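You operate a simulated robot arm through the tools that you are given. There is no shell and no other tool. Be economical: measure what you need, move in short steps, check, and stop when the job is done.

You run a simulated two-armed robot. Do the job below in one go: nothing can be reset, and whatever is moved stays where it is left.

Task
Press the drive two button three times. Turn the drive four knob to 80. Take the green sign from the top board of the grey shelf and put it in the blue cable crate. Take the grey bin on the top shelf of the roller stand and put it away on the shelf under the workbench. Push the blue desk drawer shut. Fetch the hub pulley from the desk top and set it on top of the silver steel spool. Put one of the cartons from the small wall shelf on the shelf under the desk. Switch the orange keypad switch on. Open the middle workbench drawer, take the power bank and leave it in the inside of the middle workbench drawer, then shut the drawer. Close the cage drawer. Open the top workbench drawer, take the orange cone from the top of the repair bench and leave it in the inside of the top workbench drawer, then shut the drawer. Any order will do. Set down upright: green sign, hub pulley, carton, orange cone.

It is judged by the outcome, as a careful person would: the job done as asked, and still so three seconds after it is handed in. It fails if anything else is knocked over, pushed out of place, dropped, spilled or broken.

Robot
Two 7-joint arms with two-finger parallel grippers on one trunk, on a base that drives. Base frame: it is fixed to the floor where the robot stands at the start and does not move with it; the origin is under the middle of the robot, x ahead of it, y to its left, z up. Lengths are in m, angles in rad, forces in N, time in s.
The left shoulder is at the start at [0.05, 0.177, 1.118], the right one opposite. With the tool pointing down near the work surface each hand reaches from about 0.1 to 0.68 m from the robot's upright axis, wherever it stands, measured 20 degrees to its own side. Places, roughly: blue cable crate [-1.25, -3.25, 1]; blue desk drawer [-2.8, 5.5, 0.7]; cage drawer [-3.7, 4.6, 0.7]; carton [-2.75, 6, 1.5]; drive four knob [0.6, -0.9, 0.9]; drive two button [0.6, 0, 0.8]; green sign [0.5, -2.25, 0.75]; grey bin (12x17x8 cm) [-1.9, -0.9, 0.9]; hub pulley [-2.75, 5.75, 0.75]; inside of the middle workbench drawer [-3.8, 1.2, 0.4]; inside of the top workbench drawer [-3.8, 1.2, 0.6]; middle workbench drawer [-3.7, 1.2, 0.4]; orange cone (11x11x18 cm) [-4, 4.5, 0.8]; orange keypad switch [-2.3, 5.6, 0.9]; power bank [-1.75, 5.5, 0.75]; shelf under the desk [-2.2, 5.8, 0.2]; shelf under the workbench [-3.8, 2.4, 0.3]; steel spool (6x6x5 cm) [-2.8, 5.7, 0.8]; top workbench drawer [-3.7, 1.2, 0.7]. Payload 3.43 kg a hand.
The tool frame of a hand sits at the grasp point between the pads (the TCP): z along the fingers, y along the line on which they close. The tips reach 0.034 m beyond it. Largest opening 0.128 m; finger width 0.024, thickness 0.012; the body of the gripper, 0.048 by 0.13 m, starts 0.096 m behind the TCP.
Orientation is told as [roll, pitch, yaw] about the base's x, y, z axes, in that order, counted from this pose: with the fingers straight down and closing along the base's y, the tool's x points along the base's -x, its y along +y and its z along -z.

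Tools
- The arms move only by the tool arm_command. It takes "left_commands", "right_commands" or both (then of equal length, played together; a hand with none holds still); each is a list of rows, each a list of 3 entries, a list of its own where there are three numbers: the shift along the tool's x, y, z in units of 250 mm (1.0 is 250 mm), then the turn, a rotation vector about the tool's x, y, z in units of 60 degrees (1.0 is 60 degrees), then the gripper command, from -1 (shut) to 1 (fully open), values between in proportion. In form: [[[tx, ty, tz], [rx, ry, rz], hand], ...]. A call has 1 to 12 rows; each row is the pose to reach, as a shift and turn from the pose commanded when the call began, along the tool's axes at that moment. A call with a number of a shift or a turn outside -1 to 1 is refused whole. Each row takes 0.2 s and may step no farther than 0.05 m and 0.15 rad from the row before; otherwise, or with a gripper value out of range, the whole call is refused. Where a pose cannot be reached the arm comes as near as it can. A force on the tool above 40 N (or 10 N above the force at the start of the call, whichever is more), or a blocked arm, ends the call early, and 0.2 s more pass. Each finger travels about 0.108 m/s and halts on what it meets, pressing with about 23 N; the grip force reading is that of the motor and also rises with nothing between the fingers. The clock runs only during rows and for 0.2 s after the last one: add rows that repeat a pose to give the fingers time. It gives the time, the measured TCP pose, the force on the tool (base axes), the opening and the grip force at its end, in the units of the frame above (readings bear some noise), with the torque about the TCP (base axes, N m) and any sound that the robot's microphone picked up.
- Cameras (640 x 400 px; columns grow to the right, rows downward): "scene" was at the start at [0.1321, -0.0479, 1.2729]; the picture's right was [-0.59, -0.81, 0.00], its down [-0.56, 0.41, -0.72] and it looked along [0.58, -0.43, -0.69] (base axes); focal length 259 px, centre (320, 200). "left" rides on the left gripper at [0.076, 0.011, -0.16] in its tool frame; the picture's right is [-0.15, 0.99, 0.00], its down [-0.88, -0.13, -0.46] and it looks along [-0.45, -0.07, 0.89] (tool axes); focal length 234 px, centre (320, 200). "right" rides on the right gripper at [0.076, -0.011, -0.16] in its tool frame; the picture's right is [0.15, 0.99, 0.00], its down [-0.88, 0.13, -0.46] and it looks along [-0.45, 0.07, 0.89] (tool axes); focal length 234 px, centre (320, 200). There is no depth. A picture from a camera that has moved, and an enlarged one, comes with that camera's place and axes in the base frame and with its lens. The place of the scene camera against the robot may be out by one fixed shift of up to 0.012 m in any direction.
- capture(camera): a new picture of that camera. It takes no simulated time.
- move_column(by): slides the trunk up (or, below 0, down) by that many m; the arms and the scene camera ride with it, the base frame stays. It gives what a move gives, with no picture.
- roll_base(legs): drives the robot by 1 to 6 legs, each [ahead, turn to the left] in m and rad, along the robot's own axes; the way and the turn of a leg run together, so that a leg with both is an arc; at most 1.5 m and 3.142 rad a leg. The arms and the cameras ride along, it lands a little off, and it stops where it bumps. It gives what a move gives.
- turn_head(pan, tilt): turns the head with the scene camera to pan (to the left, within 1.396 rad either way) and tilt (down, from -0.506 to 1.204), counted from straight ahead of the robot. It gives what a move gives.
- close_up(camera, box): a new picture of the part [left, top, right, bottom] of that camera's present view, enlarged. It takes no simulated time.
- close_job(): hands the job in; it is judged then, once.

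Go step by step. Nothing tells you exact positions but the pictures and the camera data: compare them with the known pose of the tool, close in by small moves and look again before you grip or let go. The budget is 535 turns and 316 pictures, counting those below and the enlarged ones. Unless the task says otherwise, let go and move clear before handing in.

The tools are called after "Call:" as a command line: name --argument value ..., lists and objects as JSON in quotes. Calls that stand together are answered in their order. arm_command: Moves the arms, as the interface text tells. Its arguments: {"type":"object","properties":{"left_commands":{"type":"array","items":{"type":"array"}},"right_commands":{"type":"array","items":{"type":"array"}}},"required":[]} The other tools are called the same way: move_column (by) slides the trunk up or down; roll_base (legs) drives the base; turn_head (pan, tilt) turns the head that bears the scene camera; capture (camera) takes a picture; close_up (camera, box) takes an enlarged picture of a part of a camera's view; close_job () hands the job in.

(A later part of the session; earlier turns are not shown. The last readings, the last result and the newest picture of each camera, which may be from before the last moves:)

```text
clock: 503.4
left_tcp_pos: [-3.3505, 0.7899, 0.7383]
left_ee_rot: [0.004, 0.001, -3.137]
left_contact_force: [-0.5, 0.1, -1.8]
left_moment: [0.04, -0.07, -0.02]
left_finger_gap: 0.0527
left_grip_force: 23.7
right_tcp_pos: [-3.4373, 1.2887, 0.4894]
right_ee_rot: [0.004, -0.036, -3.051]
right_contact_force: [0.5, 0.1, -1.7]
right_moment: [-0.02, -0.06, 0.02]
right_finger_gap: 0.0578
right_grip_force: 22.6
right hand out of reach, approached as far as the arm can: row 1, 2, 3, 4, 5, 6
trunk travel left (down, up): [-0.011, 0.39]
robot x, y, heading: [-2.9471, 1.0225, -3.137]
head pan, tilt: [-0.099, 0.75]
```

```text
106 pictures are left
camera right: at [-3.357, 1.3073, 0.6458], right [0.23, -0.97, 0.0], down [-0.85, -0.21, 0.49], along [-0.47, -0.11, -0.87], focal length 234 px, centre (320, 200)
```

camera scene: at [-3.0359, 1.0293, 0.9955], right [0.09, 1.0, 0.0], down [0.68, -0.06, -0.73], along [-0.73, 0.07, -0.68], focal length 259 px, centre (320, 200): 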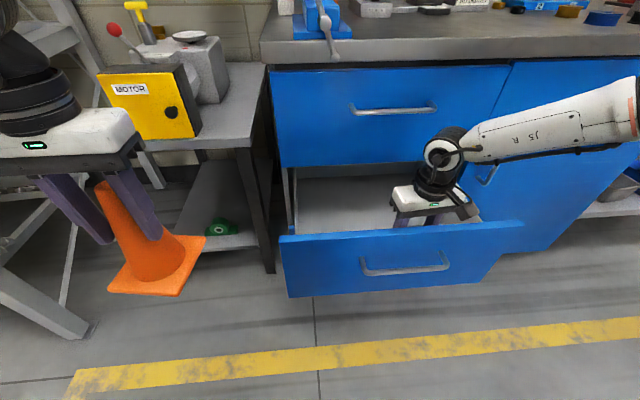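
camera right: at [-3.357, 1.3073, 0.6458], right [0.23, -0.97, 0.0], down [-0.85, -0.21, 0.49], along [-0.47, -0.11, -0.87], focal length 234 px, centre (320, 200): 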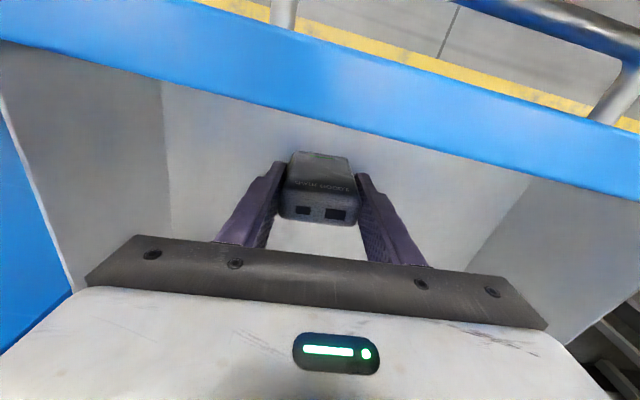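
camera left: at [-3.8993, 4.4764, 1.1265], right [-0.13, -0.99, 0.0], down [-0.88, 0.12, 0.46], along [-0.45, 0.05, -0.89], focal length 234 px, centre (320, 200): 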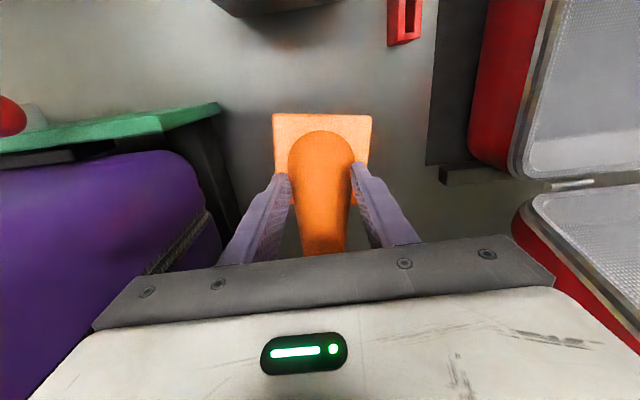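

Call:
roll_base --legs '[[0.05, 0]]'

Call:
arm_command --right_commands '[[[0, 0, 0.04], [0, 0, 0], -1], [[0, 0, 0.08], [0, 0, 0], -1], [[0, 0, 0.12], [0, 0, 0], -1], [[0, 0, 0.16], [0, 0, 0], -1], [[0, 0, 0.2], [0, 0, 0], -1]]'

Call:
capture --camera "right"

```text
clock: 504.4
left_tcp_pos: [-3.4003, 0.7903, 0.7381]
left_ee_rot: [0.004, -0.001, -3.138]
left_contact_force: [0.2, 0.9, -0.9]
left_moment: [-0.01, 0.02, -0.01]
left_finger_gap: 0.0529
left_grip_force: 23.4
right_tcp_pos: [-3.4878, 1.2884, 0.4897]
right_ee_rot: [0.003, -0.037, -3.049]
right_contact_force: [0.1, -0.5, -1.3]
right_moment: [-0.02, 0.02, 0.03]
right_finger_gap: 0.0577
right_grip_force: 23.2
trunk travel left (down, up): [-0.011, 0.39]
robot x, y, heading: [-2.9982, 1.0206, -3.133]
head pan, tilt: [-0.099, 0.75]
```

```text
clock: 505.6
left_tcp_pos: [-3.4003, 0.7892, 0.7383]
left_ee_rot: [0.005, 0.0, -3.138]
left_contact_force: [0.7, -1.1, -2.9]
left_moment: [-0.01, -0.03, -0.01]
left_finger_gap: 0.0524
left_grip_force: 23.1
right_tcp_pos: [-3.472, 1.2972, 0.47]
right_ee_rot: [0.007, -0.039, -3.051]
right_contact_force: [-0.1, 0.6, -1.7]
right_moment: [0.0, 0.01, 0.02]
right_finger_gap: 0.0576
right_grip_force: 22.8
right hand out of reach, approached as far as the arm can: row 1, 2, 3, 4, 5
trunk travel left (down, up): [-0.011, 0.39]
robot x, y, heading: [-2.9951, 1.0231, -3.136]
head pan, tilt: [-0.099, 0.75]
```

```text
105 pictures are left
camera right: at [-3.3911, 1.3164, 0.6275], right [0.24, -0.97, 0.0], down [-0.85, -0.21, 0.49], along [-0.48, -0.11, -0.87], focal length 234 px, centre (320, 200)
```

right: 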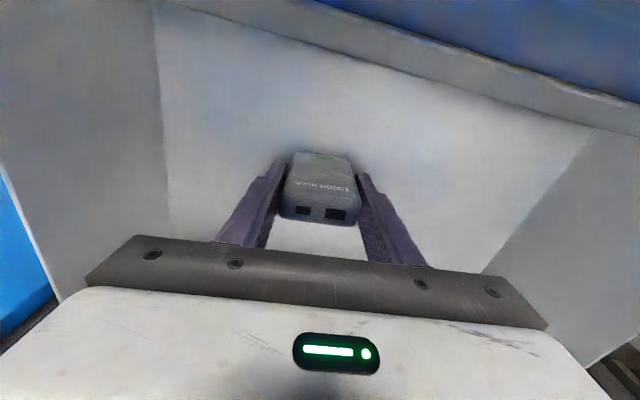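

Call:
roll_base --legs '[[0.03, 0]]'

Call:
arm_command --right_commands '[[[0.02, 0, 0.03], [0, 0, 0], -1], [[0.06, 0, 0.06], [0, 0, 0], -1], [[0.1, 0, 0.09], [0, 0, 0], -1], [[0.14, 0, 0.12], [0, 0, 0], -1], [[0.16, 0, 0.14], [0, 0, 0], -1]]'

```text
clock: 506.4
left_tcp_pos: [-3.4299, 0.7891, 0.7369]
left_ee_rot: [0.003, 0.001, -3.139]
left_contact_force: [0.6, 0.0, -1.0]
left_moment: [0.0, -0.02, 0.04]
left_finger_gap: 0.0525
left_grip_force: 23.2
right_tcp_pos: [-3.5005, 1.2975, 0.4717]
right_ee_rot: [0.004, -0.037, -3.051]
right_contact_force: [-0.2, 0.0, -1.9]
right_moment: [-0.02, -0.01, 0.02]
right_finger_gap: 0.0579
right_grip_force: 23.2
trunk travel left (down, up): [-0.011, 0.39]
robot x, y, heading: [-3.0251, 1.0203, -3.137]
head pan, tilt: [-0.099, 0.75]
```

```text
clock: 507.6
left_tcp_pos: [-3.4307, 0.79, 0.738]
left_ee_rot: [0.003, 0.001, -3.137]
left_contact_force: [-0.2, -0.3, -0.5]
left_moment: [0.0, 0.0, -0.02]
left_finger_gap: 0.0526
left_grip_force: 23.0
right_tcp_pos: [-3.4586, 1.3044, 0.4424]
right_ee_rot: [0.005, -0.038, -3.052]
right_contact_force: [-0.3, 0.0, -1.9]
right_moment: [0.02, -0.02, -0.04]
right_finger_gap: 0.0579
right_grip_force: 22.2
right hand out of reach, approached as far as the arm can: row 2, 3, 4, 5
trunk travel left (down, up): [-0.011, 0.39]
robot x, y, heading: [-3.0285, 1.0225, -3.134]
head pan, tilt: [-0.099, 0.75]
```

Call:
arm_command --right_commands '[[[0.02, 0, 0.03], [0, 0, 0], -1], [[0.05, 0, 0.06], [0, 0, 0], -1], [[0.08, 0, 0.09], [0, 0, 0], -1], [[0.11, 0, 0.12], [0, 0, 0], -1]]'

Call:
capture --camera "right"

Call:
close_up --camera "scene" --box '[260, 100, 540, 310]'

```text
clock: 508.6
left_tcp_pos: [-3.4288, 0.7896, 0.739]
left_ee_rot: [0.004, -0.002, -3.137]
left_contact_force: [0.0, -0.9, -2.5]
left_moment: [0.0, -0.02, -0.03]
left_finger_gap: 0.0526
left_grip_force: 22.6
right_tcp_pos: [-3.4323, 1.3088, 0.4321]
right_ee_rot: [0.005, -0.046, -3.05]
right_contact_force: [-0.3, 1.6, 26.2]
right_moment: [0.1, -2.8, 0.19]
right_finger_gap: 0.058
right_grip_force: 22.9
right hand out of reach, approached as far as the arm can: row 1, 2, 3, 4
trunk travel left (down, up): [-0.011, 0.39]
robot x, y, heading: [-3.0271, 1.0202, -3.13]
head pan, tilt: [-0.099, 0.75]
stopped in row 4 (right hand): the force on the tool passed its limit (the readings are from after the stop); the commanded pose is now the measured one
```

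```text
104 pictures are left
camera right: at [-3.3514, 1.3281, 0.5873], right [0.24, -0.97, 0.0], down [-0.84, -0.2, 0.5], along [-0.48, -0.12, -0.87], focal length 234 px, centre (320, 200)
```

right: 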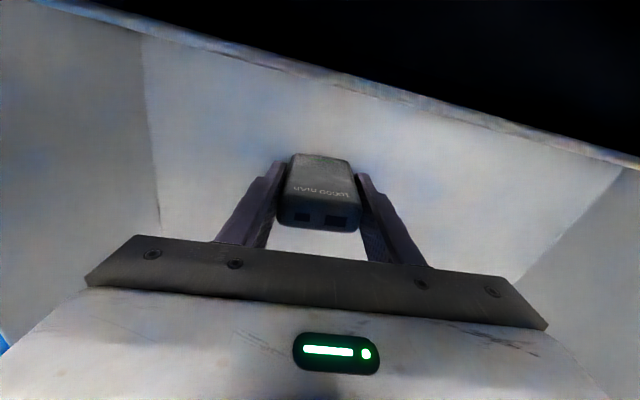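

```text
1.90 times, centred on (400, 205) of scene
camera zoom: at [-3.1831, 1.0268, 0.9959], right [0.09, 1.0, 0.0], down [0.68, -0.06, -0.73], along [-0.73, 0.07, -0.68], focal length 493 px, centre (168, 190)
```

zoom: 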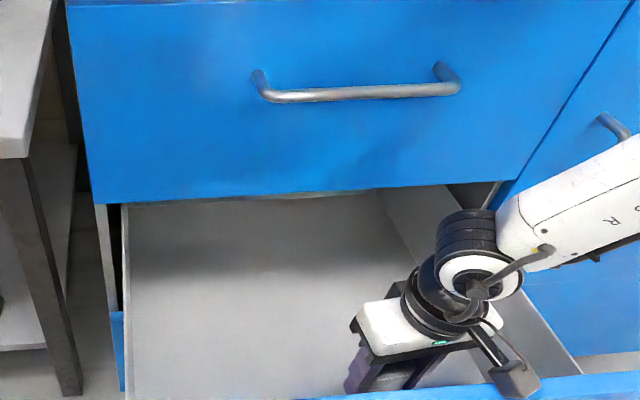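

The hand housing touched the drawer's front panel; the bank is within a centimetre or so of the drawer floor. I'll ease off and inward, release it, and lift out.

Call:
arm_command --right_commands '[[[-0.03, 0, -0.03], [0, 0, 0], -1], [[-0.06, 0, -0.03], [0, 0, 0], -1], [[-0.06, 0, -0.015], [0, 0, 0], -1], [[-0.06, 0, -0.015], [0, 0, 0], -0.9], [[-0.06, 0, -0.015], [0, 0, 0], 0], [[-0.06, 0, -0.015], [0, 0, 0], 0.3], [[-0.06, 0, -0.015], [0, 0, 0], 0.4]]'

Call:
capture --camera "right"

```text
clock: 510.2
left_tcp_pos: [-3.4281, 0.7886, 0.7382]
left_ee_rot: [0.004, 0.001, -3.139]
left_contact_force: [-0.3, -0.8, -2.3]
left_moment: [0.01, -0.03, -0.02]
left_finger_gap: 0.0529
left_grip_force: 23.2
right_tcp_pos: [-3.446, 1.3084, 0.4338]
right_ee_rot: [0.007, -0.043, -3.051]
right_contact_force: [0.5, 0.9, -0.2]
right_moment: [-0.03, 0.0, 0.02]
right_finger_gap: 0.0895
right_grip_force: 0.2
trunk travel left (down, up): [-0.011, 0.39]
robot x, y, heading: [-3.0277, 1.0179, -3.133]
head pan, tilt: [-0.099, 0.75]
```

```text
102 pictures are left
camera right: at [-3.3652, 1.328, 0.5898], right [0.24, -0.97, 0.0], down [-0.85, -0.2, 0.49], along [-0.48, -0.12, -0.87], focal length 234 px, centre (320, 200)
```

right: 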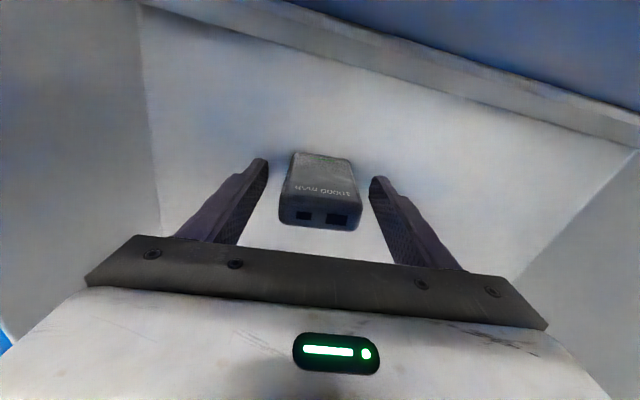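

It stands in the drawer. Lifting the hand straight out.

Call:
arm_command --right_commands '[[[0, 0, -0.12], [0, 0, 0], 0.4], [[0, 0, -0.28], [0, 0, 0], 0.4], [[0.02, 0, -0.46], [0, 0, 0], 0.4], [[0.06, 0, -0.64], [0, 0, 0], 0.2], [[0.1, 0, -0.82], [0, 0, 0], 0], [[0.14, 0, -1.0], [0, 0, 0], -0.5]]'

Call:
roll_base --legs '[[-0.25, 0]]'

Call:
capture --camera "scene"

```text
clock: 511.6
left_tcp_pos: [-3.4309, 0.7893, 0.7382]
left_ee_rot: [0.005, 0.002, -3.138]
left_contact_force: [-0.1, 0.1, -1.9]
left_moment: [-0.01, 0.0, 0.01]
left_finger_gap: 0.0526
left_grip_force: 23.0
right_tcp_pos: [-3.4, 1.3162, 0.6813]
right_ee_rot: [0.006, -0.04, -3.049]
right_contact_force: [0.1, 0.6, 1.1]
right_moment: [0.0, -0.02, 0.0]
right_finger_gap: 0.0319
right_grip_force: 0.1
trunk travel left (down, up): [-0.011, 0.39]
robot x, y, heading: [-3.0269, 1.0205, -3.133]
head pan, tilt: [-0.099, 0.75]
```

```text
clock: 513.4
left_tcp_pos: [-3.1779, 0.7906, 0.7379]
left_ee_rot: [0.003, 0.0, -3.138]
left_contact_force: [-0.2, -0.7, -1.6]
left_moment: [0.01, 0.01, -0.02]
left_finger_gap: 0.0526
left_grip_force: 22.7
right_tcp_pos: [-3.1476, 1.3196, 0.6826]
right_ee_rot: [0.007, -0.041, -3.05]
right_contact_force: [-0.4, -0.8, 0.5]
right_moment: [0.0, -0.04, 0.04]
right_finger_gap: 0.0319
right_grip_force: 0.0
trunk travel left (down, up): [-0.011, 0.39]
robot x, y, heading: [-2.7732, 1.0219, -3.134]
head pan, tilt: [-0.099, 0.75]
```

```text
101 pictures are left
camera scene: at [-2.9315, 1.03, 0.9955], right [0.09, 1.0, 0.0], down [0.68, -0.06, -0.73], along [-0.73, 0.07, -0.68], focal length 259 px, centre (320, 200)
```

scene: 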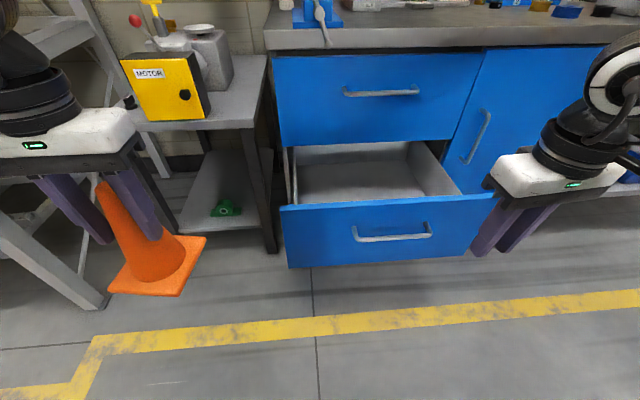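

Now I'll shut the middle drawer with the closed right fist beside the handle.

Call:
arm_command --right_commands '[[[-0.1, -0.04, 0.09], [0, -0.1, 0], -1], [[-0.2, -0.09, 0.18], [0, -0.2, 0], -1], [[-0.3, -0.13, 0.27], [0, -0.3, 0], -1], [[-0.35, -0.18, 0.36], [0, -0.4, 0], -1], [[-0.4, -0.22, 0.44], [0, -0.5, 0], -1], [[-0.45, -0.22, 0.51], [0, -0.57, 0], -1]]'

Call:
capture --camera "scene"

```text
clock: 514.8
left_tcp_pos: [-3.1774, 0.7918, 0.7383]
left_ee_rot: [0.005, 0.0, -3.136]
left_contact_force: [0.5, -0.4, -1.4]
left_moment: [-0.01, -0.02, -0.01]
left_finger_gap: 0.0525
left_grip_force: 22.9
right_tcp_pos: [-3.2692, 1.3625, 0.56]
right_ee_rot: [0.012, -0.638, -3.058]
right_contact_force: [0.5, -0.3, -0.4]
right_moment: [0.0, -0.06, 0.0]
right_finger_gap: 0.0
right_grip_force: 23.4
trunk travel left (down, up): [-0.011, 0.39]
robot x, y, heading: [-2.7706, 1.0198, -3.137]
head pan, tilt: [-0.099, 0.75]
```

```text
100 pictures are left
camera scene: at [-2.9314, 1.0301, 0.9955], right [0.09, 1.0, 0.0], down [0.68, -0.06, -0.73], along [-0.73, 0.07, -0.68], focal length 259 px, centre (320, 200)
```

scene: 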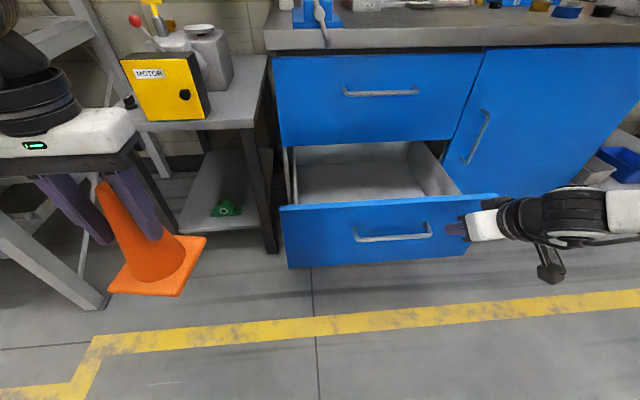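

Call:
roll_base --legs '[[0.15, 0]]'

Call:
roll_base --legs '[[0.1, 0]]'

Call:
capture --camera "scene"

```text
clock: 516.2
left_tcp_pos: [-3.3235, 0.7887, 0.7384]
left_ee_rot: [0.004, 0.001, -3.135]
left_contact_force: [-0.2, -0.3, -1.5]
left_moment: [-0.01, -0.01, 0.02]
left_finger_gap: 0.0524
left_grip_force: 22.9
right_tcp_pos: [-3.4179, 1.3603, 0.5602]
right_ee_rot: [0.009, -0.638, -3.055]
right_contact_force: [0.1, -0.9, -0.7]
right_moment: [-0.03, 0.0, 0.0]
right_finger_gap: 0.0
right_grip_force: 23.5
trunk travel left (down, up): [-0.011, 0.39]
robot x, y, heading: [-2.9246, 1.022, -3.132]
head pan, tilt: [-0.099, 0.75]
```

```text
clock: 517.4
left_tcp_pos: [-3.4241, 0.7869, 0.7375]
left_ee_rot: [0.003, 0.0, -3.136]
left_contact_force: [0.3, 0.1, -1.0]
left_moment: [0.0, 0.0, -0.03]
left_finger_gap: 0.0523
left_grip_force: 23.0
right_tcp_pos: [-3.5162, 1.3587, 0.5601]
right_ee_rot: [0.009, -0.638, -3.053]
right_contact_force: [0.4, 0.4, 0.3]
right_moment: [-0.02, 0.01, 0.01]
right_finger_gap: 0.0
right_grip_force: 22.8
trunk travel left (down, up): [-0.011, 0.39]
robot x, y, heading: [-3.0184, 1.0251, -3.13]
head pan, tilt: [-0.099, 0.75]
```

```text
99 pictures are left
camera scene: at [-3.1784, 1.0272, 0.9955], right [0.09, 1.0, 0.0], down [0.68, -0.06, -0.73], along [-0.73, 0.06, -0.68], focal length 259 px, centre (320, 200)
```

scene: 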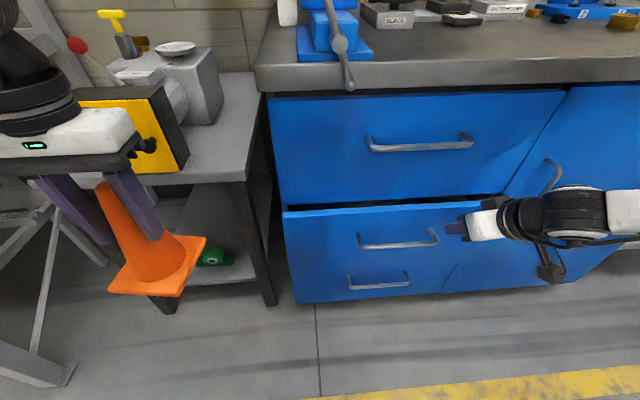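

Call:
arm_command --right_commands '[[[-0.032, 0, 0.024], [0, 0, 0], -1], [[-0.064, 0, 0.048], [0, 0, 0], -1], [[-0.096, 0, 0.072], [0, 0, 0], -1], [[-0.128, 0, 0.096], [0, 0, 0], -1], [[-0.16, 0, 0.12], [0, 0, 0], -1], [[-0.19, 0, 0.143], [0, 0, 0], -1], [[-0.22, 0, 0.166], [0, 0, 0], -1]]'

Call:
close_up --camera "scene" --box '[240, 80, 560, 310]'

```text
clock: 518.6
left_tcp_pos: [-3.4229, 0.7877, 0.737]
left_ee_rot: [0.003, 0.002, -3.136]
left_contact_force: [0.5, 0.3, -2.6]
left_moment: [0.01, -0.02, 0.0]
left_finger_gap: 0.0525
left_grip_force: 23.0
right_tcp_pos: [-3.5605, 1.3555, 0.5543]
right_ee_rot: [0.015, -0.623, -3.061]
right_contact_force: [6.0, -0.4, 4.0]
right_moment: [-0.06, -0.16, 0.05]
right_finger_gap: 0.0002
right_grip_force: 23.1
trunk travel left (down, up): [-0.011, 0.39]
robot x, y, heading: [-3.0181, 1.0217, -3.132]
head pan, tilt: [-0.099, 0.75]
stopped in row 6 (right hand): the force on the tool passed its limit (the readings are from after the stop); the commanded pose is now the measured one
```

```text
1.74 times, centred on (400, 195) of scene
camera zoom: at [-3.1776, 1.0274, 0.9955], right [0.09, 1.0, 0.0], down [0.68, -0.06, -0.73], along [-0.73, 0.07, -0.68], focal length 450 px, centre (181, 209)
```

zoom: 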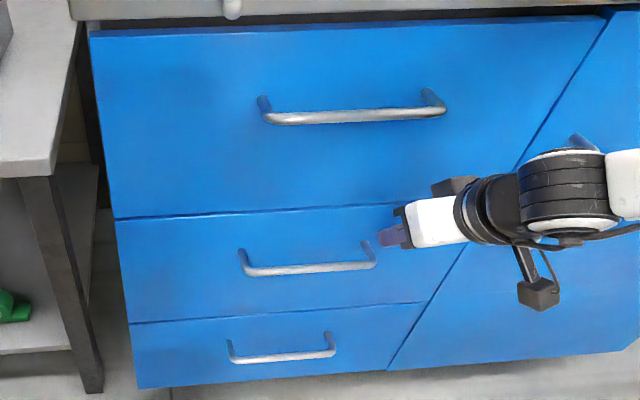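

The middle drawer is flush. Now the top drawer: back off, raise the trunk and angle the base for a level right-hand grip on its handle.

Call:
roll_base --legs '[[-0.33, 0], [0, 0.385]]'

Call:
move_column --by 0.25

Call:
capture --camera "scene"

```text
clock: 522.0
left_tcp_pos: [-2.9714, 0.6558, 0.7373]
left_ee_rot: [0.004, 0.001, -2.744]
left_contact_force: [0.3, -0.3, -0.4]
left_moment: [-0.01, 0.01, 0.03]
left_finger_gap: 0.0525
left_grip_force: 23.1
right_tcp_pos: [-3.3151, 1.1268, 0.5532]
right_ee_rot: [0.014, -0.622, -2.668]
right_contact_force: [0.4, -0.3, 0.6]
right_moment: [0.03, 0.01, 0.01]
right_finger_gap: 0.0
right_grip_force: 23.0
trunk travel left (down, up): [-0.011, 0.39]
robot x, y, heading: [-2.6905, 1.0228, -2.736]
head pan, tilt: [-0.099, 0.75]
```

```text
clock: 524.6
left_tcp_pos: [-2.9737, 0.6558, 0.9874]
left_ee_rot: [0.004, 0.0, -2.746]
left_contact_force: [-0.7, -0.6, -2.3]
left_moment: [-0.03, -0.04, -0.01]
left_finger_gap: 0.0526
left_grip_force: 22.7
right_tcp_pos: [-3.3158, 1.1265, 0.8043]
right_ee_rot: [0.014, -0.622, -2.668]
right_contact_force: [0.1, -0.4, 0.7]
right_moment: [0.01, 0.0, 0.01]
right_finger_gap: 0.0002
right_grip_force: 22.9
trunk travel left (down, up): [-0.261, 0.14]
robot x, y, heading: [-2.6878, 1.026, -2.742]
head pan, tilt: [-0.099, 0.75]
```

```text
97 pictures are left
camera scene: at [-2.8359, 0.9726, 1.2454], right [-0.3, 0.95, 0.0], down [0.65, 0.2, -0.73], along [-0.7, -0.22, -0.68], focal length 259 px, centre (320, 200)
```

scene: 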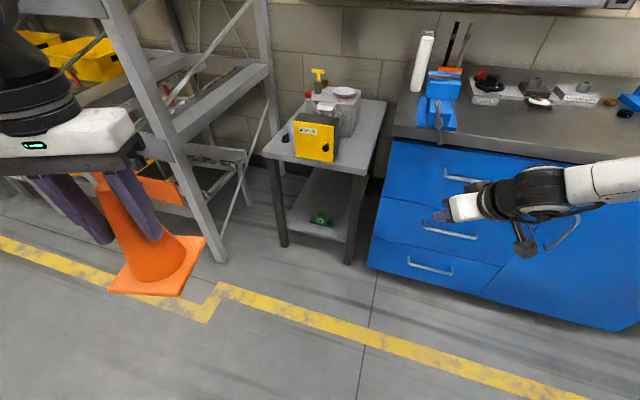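

Call:
arm_command --right_commands '[[[0, -0.14, 0.03], [0.066, 0, 0.092], -0.5], [[-0.005, -0.28, 0.06], [0.132, 0, 0.184], -0.2], [[-0.01, -0.42, 0.1], [0.198, 0, 0.276], 0], [[-0.013, -0.566, 0.132], [0.264, 0, 0.368], 0], [[-0.013, -0.566, 0.132], [0.264, 0, 0.368], 0]]'

Call:
arm_command --right_commands '[[[0, 0, 0], [0, -0.13, 0], 0], [[0, 0, 0], [0, -0.26, 0], 0], [[0, 0, 0], [0, -0.39, 0], 0], [[0, 0, 0], [0, -0.52, 0], 0], [[0, 0, 0], [0, -0.65, 0], 0], [[0, 0, 0], [0, -0.78, 0], 0], [[0, 0, 0], [0, -0.82, 0], 0]]'

```text
clock: 525.8
left_tcp_pos: [-2.9709, 0.6557, 0.9884]
left_ee_rot: [0.004, -0.001, -2.745]
left_contact_force: [-0.5, 0.9, -1.9]
left_moment: [0.02, -0.02, 0.0]
left_finger_gap: 0.0526
left_grip_force: 23.1
right_tcp_pos: [-3.4003, 1.2413, 0.7774]
right_ee_rot: [0.015, -0.618, 3.139]
right_contact_force: [-1.6, 0.7, 0.8]
right_moment: [0.0, 0.01, 0.0]
right_finger_gap: 0.0641
right_grip_force: 0.1
trunk travel left (down, up): [-0.261, 0.14]
robot x, y, heading: [-2.6869, 1.0255, -2.742]
head pan, tilt: [-0.099, 0.75]
```

```text
clock: 527.4
left_tcp_pos: [-2.971, 0.6553, 0.9883]
left_ee_rot: [0.005, 0.001, -2.745]
left_contact_force: [-0.5, 0.4, -2.6]
left_moment: [0.01, -0.02, 0.01]
left_finger_gap: 0.0521
left_grip_force: 23.1
right_tcp_pos: [-3.4071, 1.2359, 0.8003]
right_ee_rot: [0.011, -0.942, 3.136]
right_contact_force: [-0.4, 0.3, 0.3]
right_moment: [0.03, 0.03, -0.01]
right_finger_gap: 0.0639
right_grip_force: 0.0
right hand out of reach, approached as far as the arm can: row 3, 4, 5, 6, 7
trunk travel left (down, up): [-0.261, 0.14]
robot x, y, heading: [-2.6887, 1.0228, -2.741]
head pan, tilt: [-0.099, 0.75]
```

Call:
arm_command --right_commands '[[[-0.05, -0.16, 0.08], [0, 0, 0], 0], [[-0.1, -0.32, 0.15], [0, -0.1, 0], 0], [[-0.1, -0.32, 0.15], [0, -0.2, 0], 0], [[-0.1, -0.32, 0.15], [0, -0.3, 0], 0], [[-0.1, -0.32, 0.15], [0, -0.4, 0], 0], [[-0.1, -0.32, 0.15], [0, -0.5, 0], 0]]'

```text
clock: 528.8
left_tcp_pos: [-2.9715, 0.6562, 0.9888]
left_ee_rot: [0.004, 0.0, -2.743]
left_contact_force: [0.8, -0.3, -2.4]
left_moment: [0.04, -0.04, 0.01]
left_finger_gap: 0.0521
left_grip_force: 22.6
right_tcp_pos: [-3.4547, 1.3169, 0.8387]
right_ee_rot: [0.01, -1.023, 3.132]
right_contact_force: [0.4, 1.0, 0.9]
right_moment: [-0.04, 0.01, 0.0]
right_finger_gap: 0.0639
right_grip_force: 0.0
right hand out of reach, approached as far as the arm can: row 2, 3, 4, 5, 6
trunk travel left (down, up): [-0.261, 0.14]
robot x, y, heading: [-2.6871, 1.0218, -2.736]
head pan, tilt: [-0.099, 0.75]
```

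Call:
move_column --by -0.16

Call:
arm_command --right_commands '[[[-0.1, 0, -0.08], [0, -0.08, 0], 0], [[-0.2, 0, -0.15], [0, -0.18, 0], 0], [[-0.22, 0, -0.18], [0, -0.28, 0], 0], [[-0.22, 0, -0.18], [0, -0.38, 0], 0], [[-0.22, 0, -0.18], [0, -0.48, 0], 0], [[-0.22, 0, -0.18], [0, -0.48, 0], 0]]'

```text
clock: 530.6
left_tcp_pos: [-2.971, 0.6566, 0.8285]
left_ee_rot: [0.003, 0.0, -2.744]
left_contact_force: [0.2, -0.4, -1.1]
left_moment: [0.02, -0.03, 0.02]
left_finger_gap: 0.0524
left_grip_force: 23.3
right_tcp_pos: [-3.4539, 1.3175, 0.6786]
right_ee_rot: [0.012, -1.024, 3.129]
right_contact_force: [-0.7, -0.2, 0.2]
right_moment: [-0.02, 0.01, -0.02]
right_finger_gap: 0.0639
right_grip_force: 0.0
trunk travel left (down, up): [-0.101, 0.3]
robot x, y, heading: [-2.6889, 1.0279, -2.739]
head pan, tilt: [-0.099, 0.75]
```

```text
clock: 532.0
left_tcp_pos: [-2.9712, 0.6563, 0.8283]
left_ee_rot: [0.003, 0.002, -2.746]
left_contact_force: [-0.2, 0.5, -1.6]
left_moment: [0.03, 0.01, -0.02]
left_finger_gap: 0.0523
left_grip_force: 23.6
right_tcp_pos: [-3.452, 1.3303, 0.7915]
right_ee_rot: [0.025, -1.228, 3.124]
right_contact_force: [-1.3, 0.0, 0.2]
right_moment: [0.04, 0.01, 0.0]
right_finger_gap: 0.0641
right_grip_force: 0.0
right hand out of reach, approached as far as the arm can: row 1, 2, 3, 4, 5, 6
trunk travel left (down, up): [-0.101, 0.3]
robot x, y, heading: [-2.6881, 1.023, -2.743]
head pan, tilt: [-0.099, 0.75]
```

Call:
move_column --by -0.09

Call:
arm_command --right_commands '[[[-0.08, 0, -0.03], [0, -0.08, 0], 0], [[-0.16, 0, -0.06], [0, -0.18, 0], 0], [[-0.2, 0, -0.08], [0, -0.26, 0], 0], [[-0.2, 0, -0.08], [0, -0.26, 0], 0]]'

```text
clock: 533.3
left_tcp_pos: [-2.9711, 0.6563, 0.7373]
left_ee_rot: [0.003, 0.0, -2.744]
left_contact_force: [0.7, 0.1, -1.6]
left_moment: [-0.01, -0.04, 0.01]
left_finger_gap: 0.0522
left_grip_force: 22.9
right_tcp_pos: [-3.4522, 1.3309, 0.7016]
right_ee_rot: [0.027, -1.229, 3.126]
right_contact_force: [0.1, -0.5, -0.2]
right_moment: [-0.02, -0.04, -0.03]
right_finger_gap: 0.0642
right_grip_force: 0.1
trunk travel left (down, up): [-0.011, 0.39]
robot x, y, heading: [-2.6874, 1.0247, -2.746]
head pan, tilt: [-0.099, 0.75]
```

```text
clock: 534.3
left_tcp_pos: [-2.9729, 0.6567, 0.7387]
left_ee_rot: [0.003, -0.001, -2.744]
left_contact_force: [0.2, -0.2, -0.7]
left_moment: [-0.01, -0.02, 0.0]
left_finger_gap: 0.0524
left_grip_force: 23.2
right_tcp_pos: [-3.4517, 1.3408, 0.7665]
right_ee_rot: [0.042, -1.347, 3.113]
right_contact_force: [-0.3, 0.3, -0.1]
right_moment: [-0.01, -0.01, 0.0]
right_finger_gap: 0.0643
right_grip_force: 0.0
right hand out of reach, approached as far as the arm can: row 1, 2, 3, 4
trunk travel left (down, up): [-0.011, 0.39]
robot x, y, heading: [-2.6873, 1.0181, -2.737]
head pan, tilt: [-0.099, 0.75]
```

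Call:
arm_command --right_commands '[[[0, 0, 0], [0, 0, 0.14], 0], [[0, 0, 0], [0, 0, 0.28], 0], [[0, 0, 0], [0, 0, 0.42], 0], [[0, 0, 0], [0, 0, 0.56], 0], [[0, 0, 0], [0, 0, 0.7], 0], [[0, 0, 0], [0, 0, 0.84], 0], [[0, 0, 0], [0, 0, 0.98], 0]]'

Call:
arm_command --right_commands '[[[0, 0, 0], [0, 0, 0.14], 0], [[0, 0, 0], [0, 0, 0.28], 0], [[0, 0, 0], [0, 0, 0.42], 0], [[0, 0, 0], [0, 0, 0.52], 0]]'

Call:
capture --camera "right"

```text
clock: 535.9
left_tcp_pos: [-2.9705, 0.6569, 0.7381]
left_ee_rot: [0.004, 0.0, -2.744]
left_contact_force: [-1.1, 0.2, -2.0]
left_moment: [0.02, 0.0, 0.01]
left_finger_gap: 0.052
left_grip_force: 23.2
right_tcp_pos: [-3.452, 1.341, 0.7664]
right_ee_rot: [1.311, -0.517, 1.715]
right_contact_force: [-0.1, 0.1, 0.7]
right_moment: [-0.06, 0.0, 0.0]
right_finger_gap: 0.0641
right_grip_force: 0.0
trunk travel left (down, up): [-0.011, 0.39]
robot x, y, heading: [-2.688, 1.0224, -2.739]
head pan, tilt: [-0.099, 0.75]
```

```text
clock: 536.9
left_tcp_pos: [-2.9713, 0.656, 0.7373]
left_ee_rot: [0.003, 0.0, -2.745]
left_contact_force: [0.2, -0.6, -1.7]
left_moment: [0.05, -0.04, 0.01]
left_finger_gap: 0.052
left_grip_force: 23.4
right_tcp_pos: [-3.4507, 1.3403, 0.7659]
right_ee_rot: [1.347, 0.013, 1.581]
right_contact_force: [0.5, -0.2, -0.4]
right_moment: [-0.02, 0.03, 0.05]
right_finger_gap: 0.064
right_grip_force: 0.1
trunk travel left (down, up): [-0.011, 0.39]
robot x, y, heading: [-2.6839, 1.0226, -2.738]
head pan, tilt: [-0.099, 0.75]
```

```text
96 pictures are left
camera right: at [-3.2928, 1.2663, 0.7917], right [-0.22, -0.14, 0.97], down [0.41, 0.89, 0.22], along [-0.89, 0.44, -0.14], focal length 234 px, centre (320, 200)
```

right: 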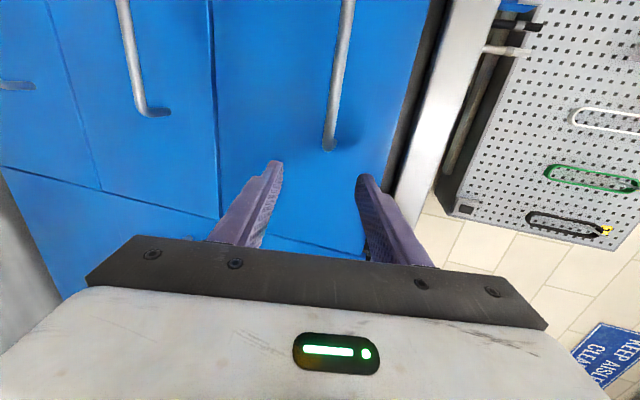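

Call:
arm_command --right_commands '[[[0.19, 0.017, 0], [0, 0, 0], 0], [[0.38, 0.035, 0.05], [0, 0, 0], 0], [[0.38, 0.035, 0.16], [0, 0, 0], 0], [[0.38, 0.035, 0.25], [0, 0, 0], 0], [[0.38, 0.035, 0.25], [0, 0, 0], 0]]'

Call:
capture --camera "right"

```text
clock: 538.1
left_tcp_pos: [-2.9725, 0.6558, 0.7376]
left_ee_rot: [0.004, -0.001, -2.746]
left_contact_force: [-0.1, 0.6, -1.4]
left_moment: [0.02, -0.01, -0.02]
left_finger_gap: 0.0522
left_grip_force: 22.9
right_tcp_pos: [-3.5152, 1.2441, 0.7713]
right_ee_rot: [1.337, 0.008, 1.583]
right_contact_force: [-0.6, 0.7, 0.3]
right_moment: [0.04, -0.02, 0.01]
right_finger_gap: 0.0638
right_grip_force: 0.0
right hand out of reach, approached as far as the arm can: row 2, 3, 4, 5
trunk travel left (down, up): [-0.011, 0.39]
robot x, y, heading: [-2.6898, 1.0211, -2.741]
head pan, tilt: [-0.099, 0.75]
```

```text
95 pictures are left
camera right: at [-3.3565, 1.1701, 0.7981], right [-0.23, -0.14, 0.96], down [0.4, 0.89, 0.22], along [-0.89, 0.44, -0.15], focal length 234 px, centre (320, 200)
```

right: 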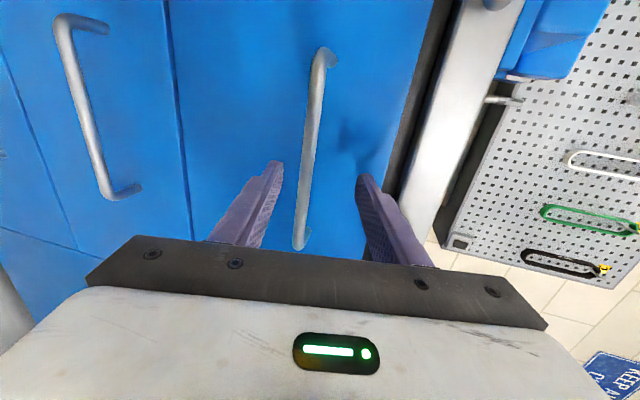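

Call:
arm_command --right_commands '[[[0, -0.03, 0.05], [0, 0, 0], 0], [[0, -0.04, 0.1], [0, 0, 0], 0], [[0, -0.04, 0.11], [0, 0, 0], 0], [[0, -0.04, 0.11], [0, 0, 0], -1], [[0, -0.04, 0.11], [0, 0, 0], -1], [[0, -0.04, 0.11], [0, 0, 0], -1]]'

Call:
capture --camera "right"

```text
clock: 539.5
left_tcp_pos: [-2.9729, 0.6562, 0.737]
left_ee_rot: [0.004, 0.001, -2.746]
left_contact_force: [-0.3, -0.2, -1.4]
left_moment: [0.0, 0.01, -0.01]
left_finger_gap: 0.0521
left_grip_force: 22.8
right_tcp_pos: [-3.5392, 1.2422, 0.7523]
right_ee_rot: [1.318, 0.006, 1.584]
right_contact_force: [25.3, -2.4, -29.9]
right_moment: [0.05, -0.38, 0.37]
right_finger_gap: 0.0114
right_grip_force: 45.2
right hand out of reach, approached as far as the arm can: row 1, 2, 3, 4, 5, 6
trunk travel left (down, up): [-0.011, 0.39]
robot x, y, heading: [-2.6917, 1.0224, -2.74]
head pan, tilt: [-0.099, 0.75]
```

```text
94 pictures are left
camera right: at [-3.3818, 1.169, 0.7825], right [-0.25, -0.14, 0.96], down [0.4, 0.89, 0.24], along [-0.88, 0.44, -0.16], focal length 234 px, centre (320, 200)
```

right: 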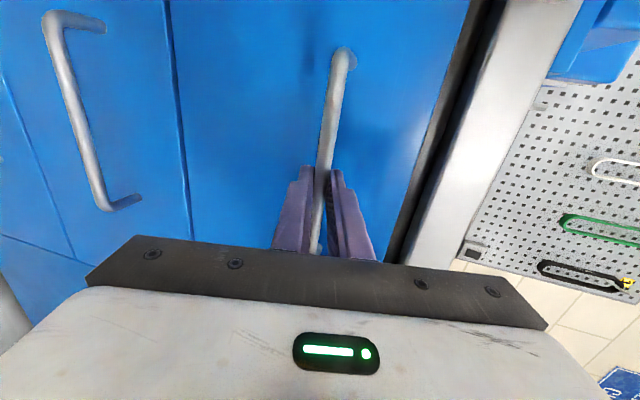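

Call:
arm_command --right_commands '[[[0, -0.04, -0.03], [0, 0, 0], -1], [[0.001, -0.055, -0.12], [0, 0, 0], -1], [[0.002, -0.08, -0.24], [0, 0, 0], -1], [[0.004, -0.115, -0.38], [0, 0, 0], -1], [[0.006, -0.15, -0.52], [0, 0, 0], -1], [[0.008, -0.185, -0.66], [0, 0, 0], -1], [[0.009, -0.22, -0.8], [0, 0, 0], -1], [[0.01, -0.255, -0.93], [0, 0, 0], -1]]'

Call:
capture --camera "scene"

```text
clock: 540.3
left_tcp_pos: [-2.9702, 0.6553, 0.7395]
left_ee_rot: [0.005, 0.002, -2.745]
left_contact_force: [-0.9, -0.3, -1.7]
left_moment: [0.03, -0.03, -0.02]
left_finger_gap: 0.0523
left_grip_force: 22.5
right_tcp_pos: [-3.4721, 1.2425, 0.753]
right_ee_rot: [1.287, 0.006, 1.589]
right_contact_force: [-0.2, 1.3, -12.5]
right_moment: [-0.47, -0.22, 1.12]
right_finger_gap: 0.0116
right_grip_force: 45.3
right hand out of reach, approached as far as the arm can: row 1, 2, 3, 4
trunk travel left (down, up): [-0.011, 0.39]
robot x, y, heading: [-2.6859, 1.0243, -2.735]
head pan, tilt: [-0.099, 0.75]
stopped in row 4 (right hand): the force on the tool passed its limit (the readings are from after the stop); the commanded pose is now the measured one
```

```text
93 pictures are left
camera scene: at [-2.8369, 0.9726, 0.996], right [-0.3, 0.95, 0.0], down [0.65, 0.2, -0.73], along [-0.7, -0.22, -0.68], focal length 259 px, centre (320, 200)
```

scene: 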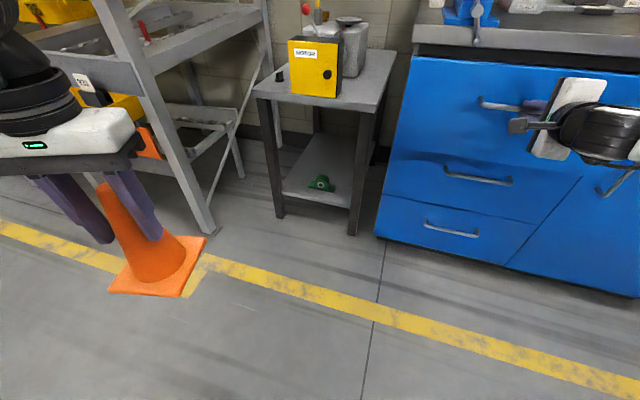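

The arm is near its limit, so I'll pull the drawer the rest of the way with a slight backward arc of the base.

Call:
roll_base --legs '[[-0.12, 0.06]]'

Call:
roll_base --legs '[[-0.1, 0.05]]'

Call:
capture --camera "scene"

```text
clock: 541.6
left_tcp_pos: [-2.8432, 0.6899, 0.7374]
left_ee_rot: [0.006, 0.001, -2.686]
left_contact_force: [-0.2, 0.2, -2.0]
left_moment: [0.02, -0.03, 0.01]
left_finger_gap: 0.0521
left_grip_force: 22.7
right_tcp_pos: [-3.3779, 1.2425, 0.7538]
right_ee_rot: [1.29, 0.005, 1.652]
right_contact_force: [0.8, -13.4, -21.1]
right_moment: [-1.39, -0.2, 0.89]
right_finger_gap: 0.0115
right_grip_force: 44.5
trunk travel left (down, up): [-0.011, 0.39]
robot x, y, heading: [-2.5777, 1.0714, -2.682]
head pan, tilt: [-0.099, 0.75]
```

```text
clock: 542.7
left_tcp_pos: [-2.7384, 0.7218, 0.7371]
left_ee_rot: [0.006, 0.001, -2.639]
left_contact_force: [1.4, 0.5, -2.3]
left_moment: [0.03, 0.0, -0.02]
left_finger_gap: 0.052
left_grip_force: 23.2
right_tcp_pos: [-3.2965, 1.244, 0.7537]
right_ee_rot: [1.287, 0.008, 1.715]
right_contact_force: [1.5, -23.5, -12.6]
right_moment: [-1.36, -0.11, 0.7]
right_finger_gap: 0.0123
right_grip_force: 45.0
trunk travel left (down, up): [-0.011, 0.39]
robot x, y, heading: [-2.4951, 1.1173, -2.632]
head pan, tilt: [-0.099, 0.75]
```

```text
92 pictures are left
camera scene: at [-2.6367, 1.0512, 0.9951], right [-0.4, 0.92, 0.0], down [0.63, 0.27, -0.73], along [-0.67, -0.29, -0.68], focal length 259 px, centre (320, 200)
```

scene: 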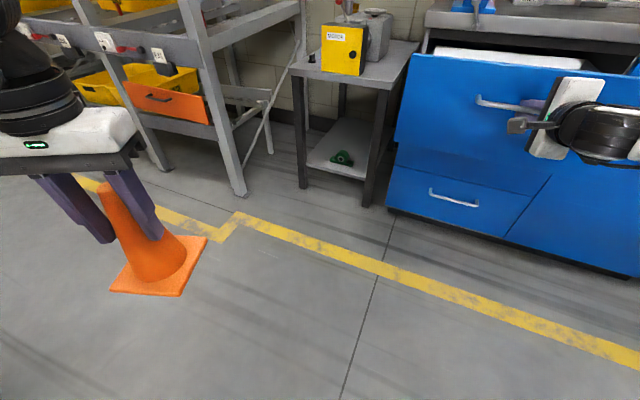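

The top drawer is open about 24 cm. I'll release the handle and withdraw.

Call:
arm_command --right_commands '[[[0, 0, 0], [0, 0, 0], -0.4], [[0, 0, 0], [0, 0, 0], 0], [[0, 0, 0], [0, 0, 0], 0]]'

Call:
roll_base --legs '[[-0.2, 0]]'

Call:
move_column --by 0.38

Call:
capture --camera "scene"

```text
clock: 543.5
left_tcp_pos: [-2.7368, 0.7232, 0.7383]
left_ee_rot: [0.004, 0.001, -2.64]
left_contact_force: [-0.5, 0.1, -2.6]
left_moment: [0.04, -0.02, 0.04]
left_finger_gap: 0.0521
left_grip_force: 22.9
right_tcp_pos: [-3.2944, 1.2463, 0.7542]
right_ee_rot: [1.29, 0.012, 1.715]
right_contact_force: [-0.4, 0.4, -0.3]
right_moment: [-0.01, -0.03, -0.02]
right_finger_gap: 0.064
right_grip_force: 0.1
trunk travel left (down, up): [-0.011, 0.39]
robot x, y, heading: [-2.4974, 1.1189, -2.631]
head pan, tilt: [-0.099, 0.75]
```

```text
clock: 545.1
left_tcp_pos: [-2.5643, 0.8207, 0.7384]
left_ee_rot: [0.002, 0.001, -2.645]
left_contact_force: [-0.7, -0.2, -2.5]
left_moment: [0.04, 0.0, -0.01]
left_finger_gap: 0.0519
left_grip_force: 23.1
right_tcp_pos: [-3.1184, 1.3457, 0.7555]
right_ee_rot: [1.291, 0.011, 1.713]
right_contact_force: [-0.6, -1.1, 0.4]
right_moment: [0.02, 0.05, 0.03]
right_finger_gap: 0.064
right_grip_force: 0.0
trunk travel left (down, up): [-0.011, 0.39]
robot x, y, heading: [-2.3225, 1.2174, -2.638]
head pan, tilt: [-0.099, 0.75]
```

```text
clock: 548.8
left_tcp_pos: [-2.5645, 0.8223, 1.1181]
left_ee_rot: [0.003, -0.001, -2.641]
left_contact_force: [1.1, -1.0, -1.8]
left_moment: [0.04, -0.01, 0.0]
left_finger_gap: 0.0518
left_grip_force: 23.1
right_tcp_pos: [-3.1194, 1.345, 1.1344]
right_ee_rot: [1.289, 0.011, 1.71]
right_contact_force: [0.0, -0.2, -0.5]
right_moment: [-0.02, 0.02, -0.03]
right_finger_gap: 0.064
right_grip_force: 0.0
trunk travel left (down, up): [-0.391, 0.01]
robot x, y, heading: [-2.3194, 1.2156, -2.631]
head pan, tilt: [-0.099, 0.75]
```

```text
91 pictures are left
camera scene: at [-2.4608, 1.1498, 1.3754], right [-0.4, 0.92, 0.0], down [0.63, 0.27, -0.73], along [-0.67, -0.29, -0.68], focal length 259 px, centre (320, 200)
```

scene: 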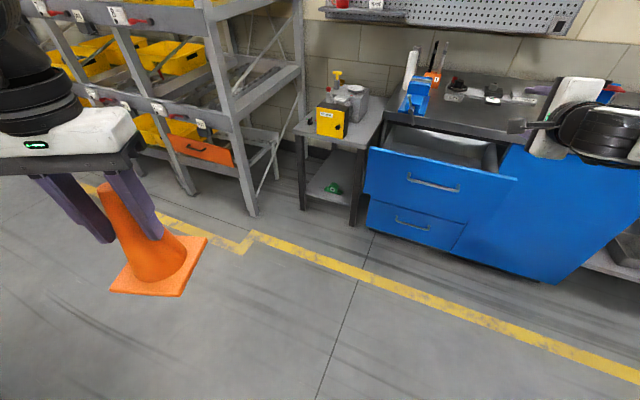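

I'll undo the right wrist roll, then reposition for setting the cone with the left hand.

Call:
arm_command --right_commands '[[[0, 0, -0.1], [0, 0, -0.14], 0], [[0, 0, -0.2], [0, 0, -0.28], 0], [[0, 0, -0.3], [0, 0, -0.42], 0], [[0, 0, -0.4], [0, 0, -0.56], 0], [[0, 0, -0.45], [0, 0, -0.7], 0], [[0, 0, -0.45], [0, 0, -0.84], 0], [[0, 0, -0.45], [0, 0, -0.98], 0]]'

Call:
arm_command --right_commands '[[[0, 0, 0], [0, 0, -0.14], 0], [[0, 0, 0], [0, 0, -0.28], 0], [[0, 0, 0], [0, 0, -0.42], 0], [[0, 0, 0], [0, 0, -0.52], 0]]'

```text
clock: 550.4
left_tcp_pos: [-2.5623, 0.8203, 1.1179]
left_ee_rot: [0.002, 0.0, -2.641]
left_contact_force: [0.4, 0.8, -2.1]
left_moment: [0.01, -0.03, 0.02]
left_finger_gap: 0.0519
left_grip_force: 22.8
right_tcp_pos: [-3.0126, 1.3613, 1.1665]
right_ee_rot: [1.067, -0.957, 2.138]
right_contact_force: [-0.2, 0.3, -0.4]
right_moment: [0.0, 0.01, -0.02]
right_finger_gap: 0.0641
right_grip_force: 0.0
trunk travel left (down, up): [-0.391, 0.01]
robot x, y, heading: [-2.3176, 1.217, -2.635]
head pan, tilt: [-0.099, 0.75]
```

```text
clock: 551.4
left_tcp_pos: [-2.5635, 0.8213, 1.1169]
left_ee_rot: [0.002, 0.0, -2.642]
left_contact_force: [-0.1, -0.1, -1.9]
left_moment: [-0.03, -0.03, 0.01]
left_finger_gap: 0.0513
left_grip_force: 22.9
right_tcp_pos: [-3.0118, 1.362, 1.1678]
right_ee_rot: [0.026, -1.289, -3.024]
right_contact_force: [-0.1, -0.1, -0.1]
right_moment: [0.0, 0.0, 0.03]
right_finger_gap: 0.0639
right_grip_force: 0.1
trunk travel left (down, up): [-0.391, 0.01]
robot x, y, heading: [-2.3212, 1.2163, -2.637]
head pan, tilt: [-0.099, 0.75]
```

Call:
arm_command --right_commands '[[[0.02, 0.03, -0.07], [0, 0.14, 0], 0], [[0.03, 0.06, -0.14], [0, 0.28, 0], 0], [[0.04, 0.09, -0.21], [0, 0.42, 0], 0], [[0.05, 0.12, -0.28], [0, 0.56, 0], 0], [[0.06, 0.15, -0.35], [0, 0.7, 0], 0], [[0.07, 0.18, -0.42], [0, 0.84, 0], 0], [[0.08, 0.2, -0.5], [0, 0.98, 0], 0]]'

Call:
roll_base --legs '[[0, -0.92], [0.56, 0], [0, 0.42]]'

Call:
turn_head --pan 0.15 --tilt 0.8

Call:
capture --camera "scene"

```text
clock: 553.0
left_tcp_pos: [-2.5643, 0.8199, 1.1185]
left_ee_rot: [0.003, 0.001, -2.642]
left_contact_force: [-0.1, 0.4, -1.5]
left_moment: [0.04, -0.01, -0.03]
left_finger_gap: 0.052
left_grip_force: 23.3
right_tcp_pos: [-2.8816, 1.3278, 1.184]
right_ee_rot: [0.012, -0.261, -3.001]
right_contact_force: [0.4, 0.0, 0.4]
right_moment: [0.01, 0.0, 0.02]
right_finger_gap: 0.0639
right_grip_force: 0.1
trunk travel left (down, up): [-0.391, 0.01]
robot x, y, heading: [-2.3196, 1.2183, -2.637]
head pan, tilt: [-0.099, 0.75]
```

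```text
clock: 559.8
left_tcp_pos: [-3.2366, 1.2187, 1.1198]
left_ee_rot: [0.003, 0.002, 3.135]
left_contact_force: [1.2, -0.3, -1.8]
left_moment: [0.02, -0.01, -0.02]
left_finger_gap: 0.0516
left_grip_force: 23.3
right_tcp_pos: [-3.2699, 1.8157, 1.1835]
right_ee_rot: [0.011, -0.263, 2.773]
right_contact_force: [-0.5, -0.3, 0.3]
right_moment: [0.06, 0.03, 0.01]
right_finger_gap: 0.0641
right_grip_force: 0.0
trunk travel left (down, up): [-0.391, 0.01]
robot x, y, heading: [-2.8309, 1.4466, 3.14]
head pan, tilt: [-0.099, 0.75]
```

```text
clock: 560.6
left_tcp_pos: [-3.2363, 1.2186, 1.1176]
left_ee_rot: [0.004, 0.001, 3.135]
left_contact_force: [0.4, -0.1, -1.8]
left_moment: [0.0, -0.01, -0.02]
left_finger_gap: 0.0516
left_grip_force: 23.6
right_tcp_pos: [-3.267, 1.8175, 1.1835]
right_ee_rot: [0.009, -0.264, 2.773]
right_contact_force: [-0.1, -0.2, 0.9]
right_moment: [0.01, -0.02, -0.03]
right_finger_gap: 0.0642
right_grip_force: 0.1
trunk travel left (down, up): [-0.391, 0.01]
robot x, y, heading: [-2.8313, 1.4442, 3.142]
head pan, tilt: [0.15, 0.799]
```

```text
90 pictures are left
camera scene: at [-2.9851, 1.4332, 1.3715], right [-0.15, 0.99, 0.0], down [0.71, 0.11, -0.7], along [-0.69, -0.1, -0.72], focal length 259 px, centre (320, 200)
```

scene: 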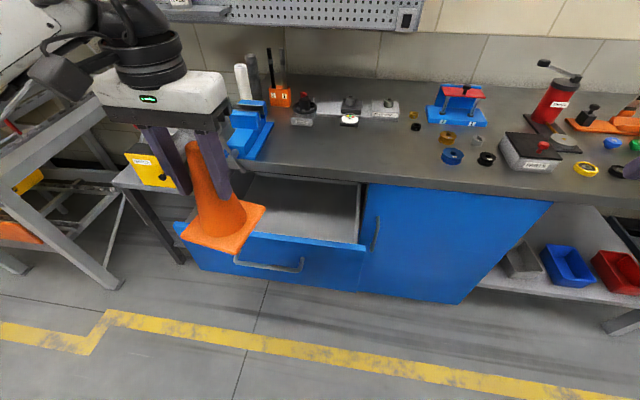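

The cone is in front of the open top drawer. I'll reach over the drawer and lower it in.

Call:
arm_command --left_commands '[[[-0.16, -0.03, 0], [0, 0, 0], -1], [[-0.32, -0.06, 0], [0, 0, 0], -1], [[-0.48, -0.1, 0], [0, 0, 0], -1], [[-0.64, -0.13, 0], [0, 0, 0], -1], [[-0.8, -0.15, 0], [0, 0, 0], -1], [[-0.93, -0.16, 0], [0, 0, 0], -1]]'

Call:
capture --camera "left"

Call:
capture --camera "scene"

```text
clock: 562.0
left_tcp_pos: [-3.4682, 1.2616, 1.1201]
left_ee_rot: [0.008, 0.0, 3.13]
left_contact_force: [0.2, 0.3, -1.6]
left_moment: [0.02, -0.02, 0.0]
left_finger_gap: 0.0517
left_grip_force: 22.8
right_tcp_pos: [-3.2677, 1.8169, 1.1829]
right_ee_rot: [0.012, -0.262, 2.774]
right_contact_force: [-0.3, 0.9, -0.9]
right_moment: [-0.03, -0.02, -0.03]
right_finger_gap: 0.0639
right_grip_force: 0.2
trunk travel left (down, up): [-0.391, 0.01]
robot x, y, heading: [-2.8314, 1.4455, 3.14]
head pan, tilt: [0.15, 0.799]
```

```text
89 pictures are left
camera left: at [-3.393, 1.2506, 1.282], right [-0.16, -0.99, 0.01], down [-0.88, 0.14, 0.46], along [-0.45, 0.07, -0.89], focal length 234 px, centre (320, 200)
```

left: 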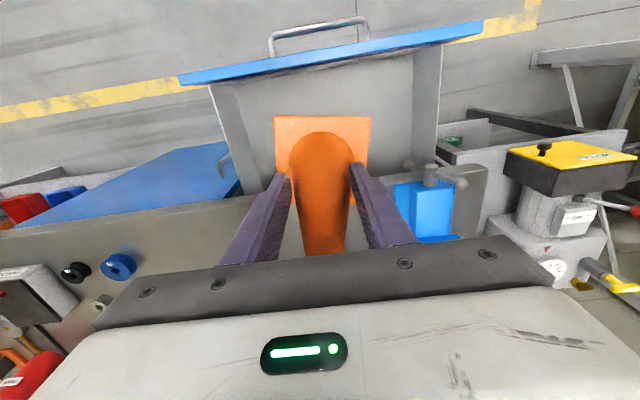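

```text
88 pictures are left
camera scene: at [-2.9853, 1.4346, 1.3714], right [-0.15, 0.99, 0.0], down [0.71, 0.11, -0.7], along [-0.69, -0.1, -0.72], focal length 259 px, centre (320, 200)
```

scene: 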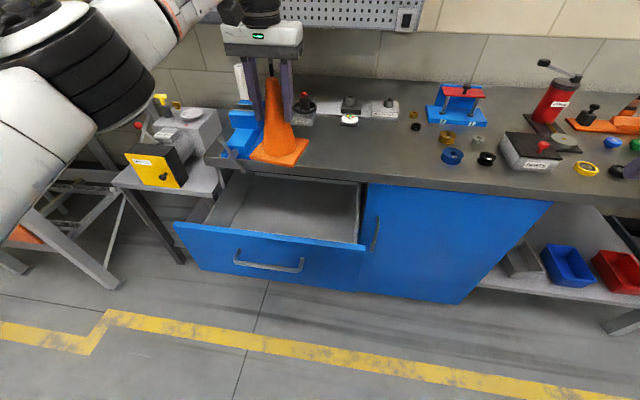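

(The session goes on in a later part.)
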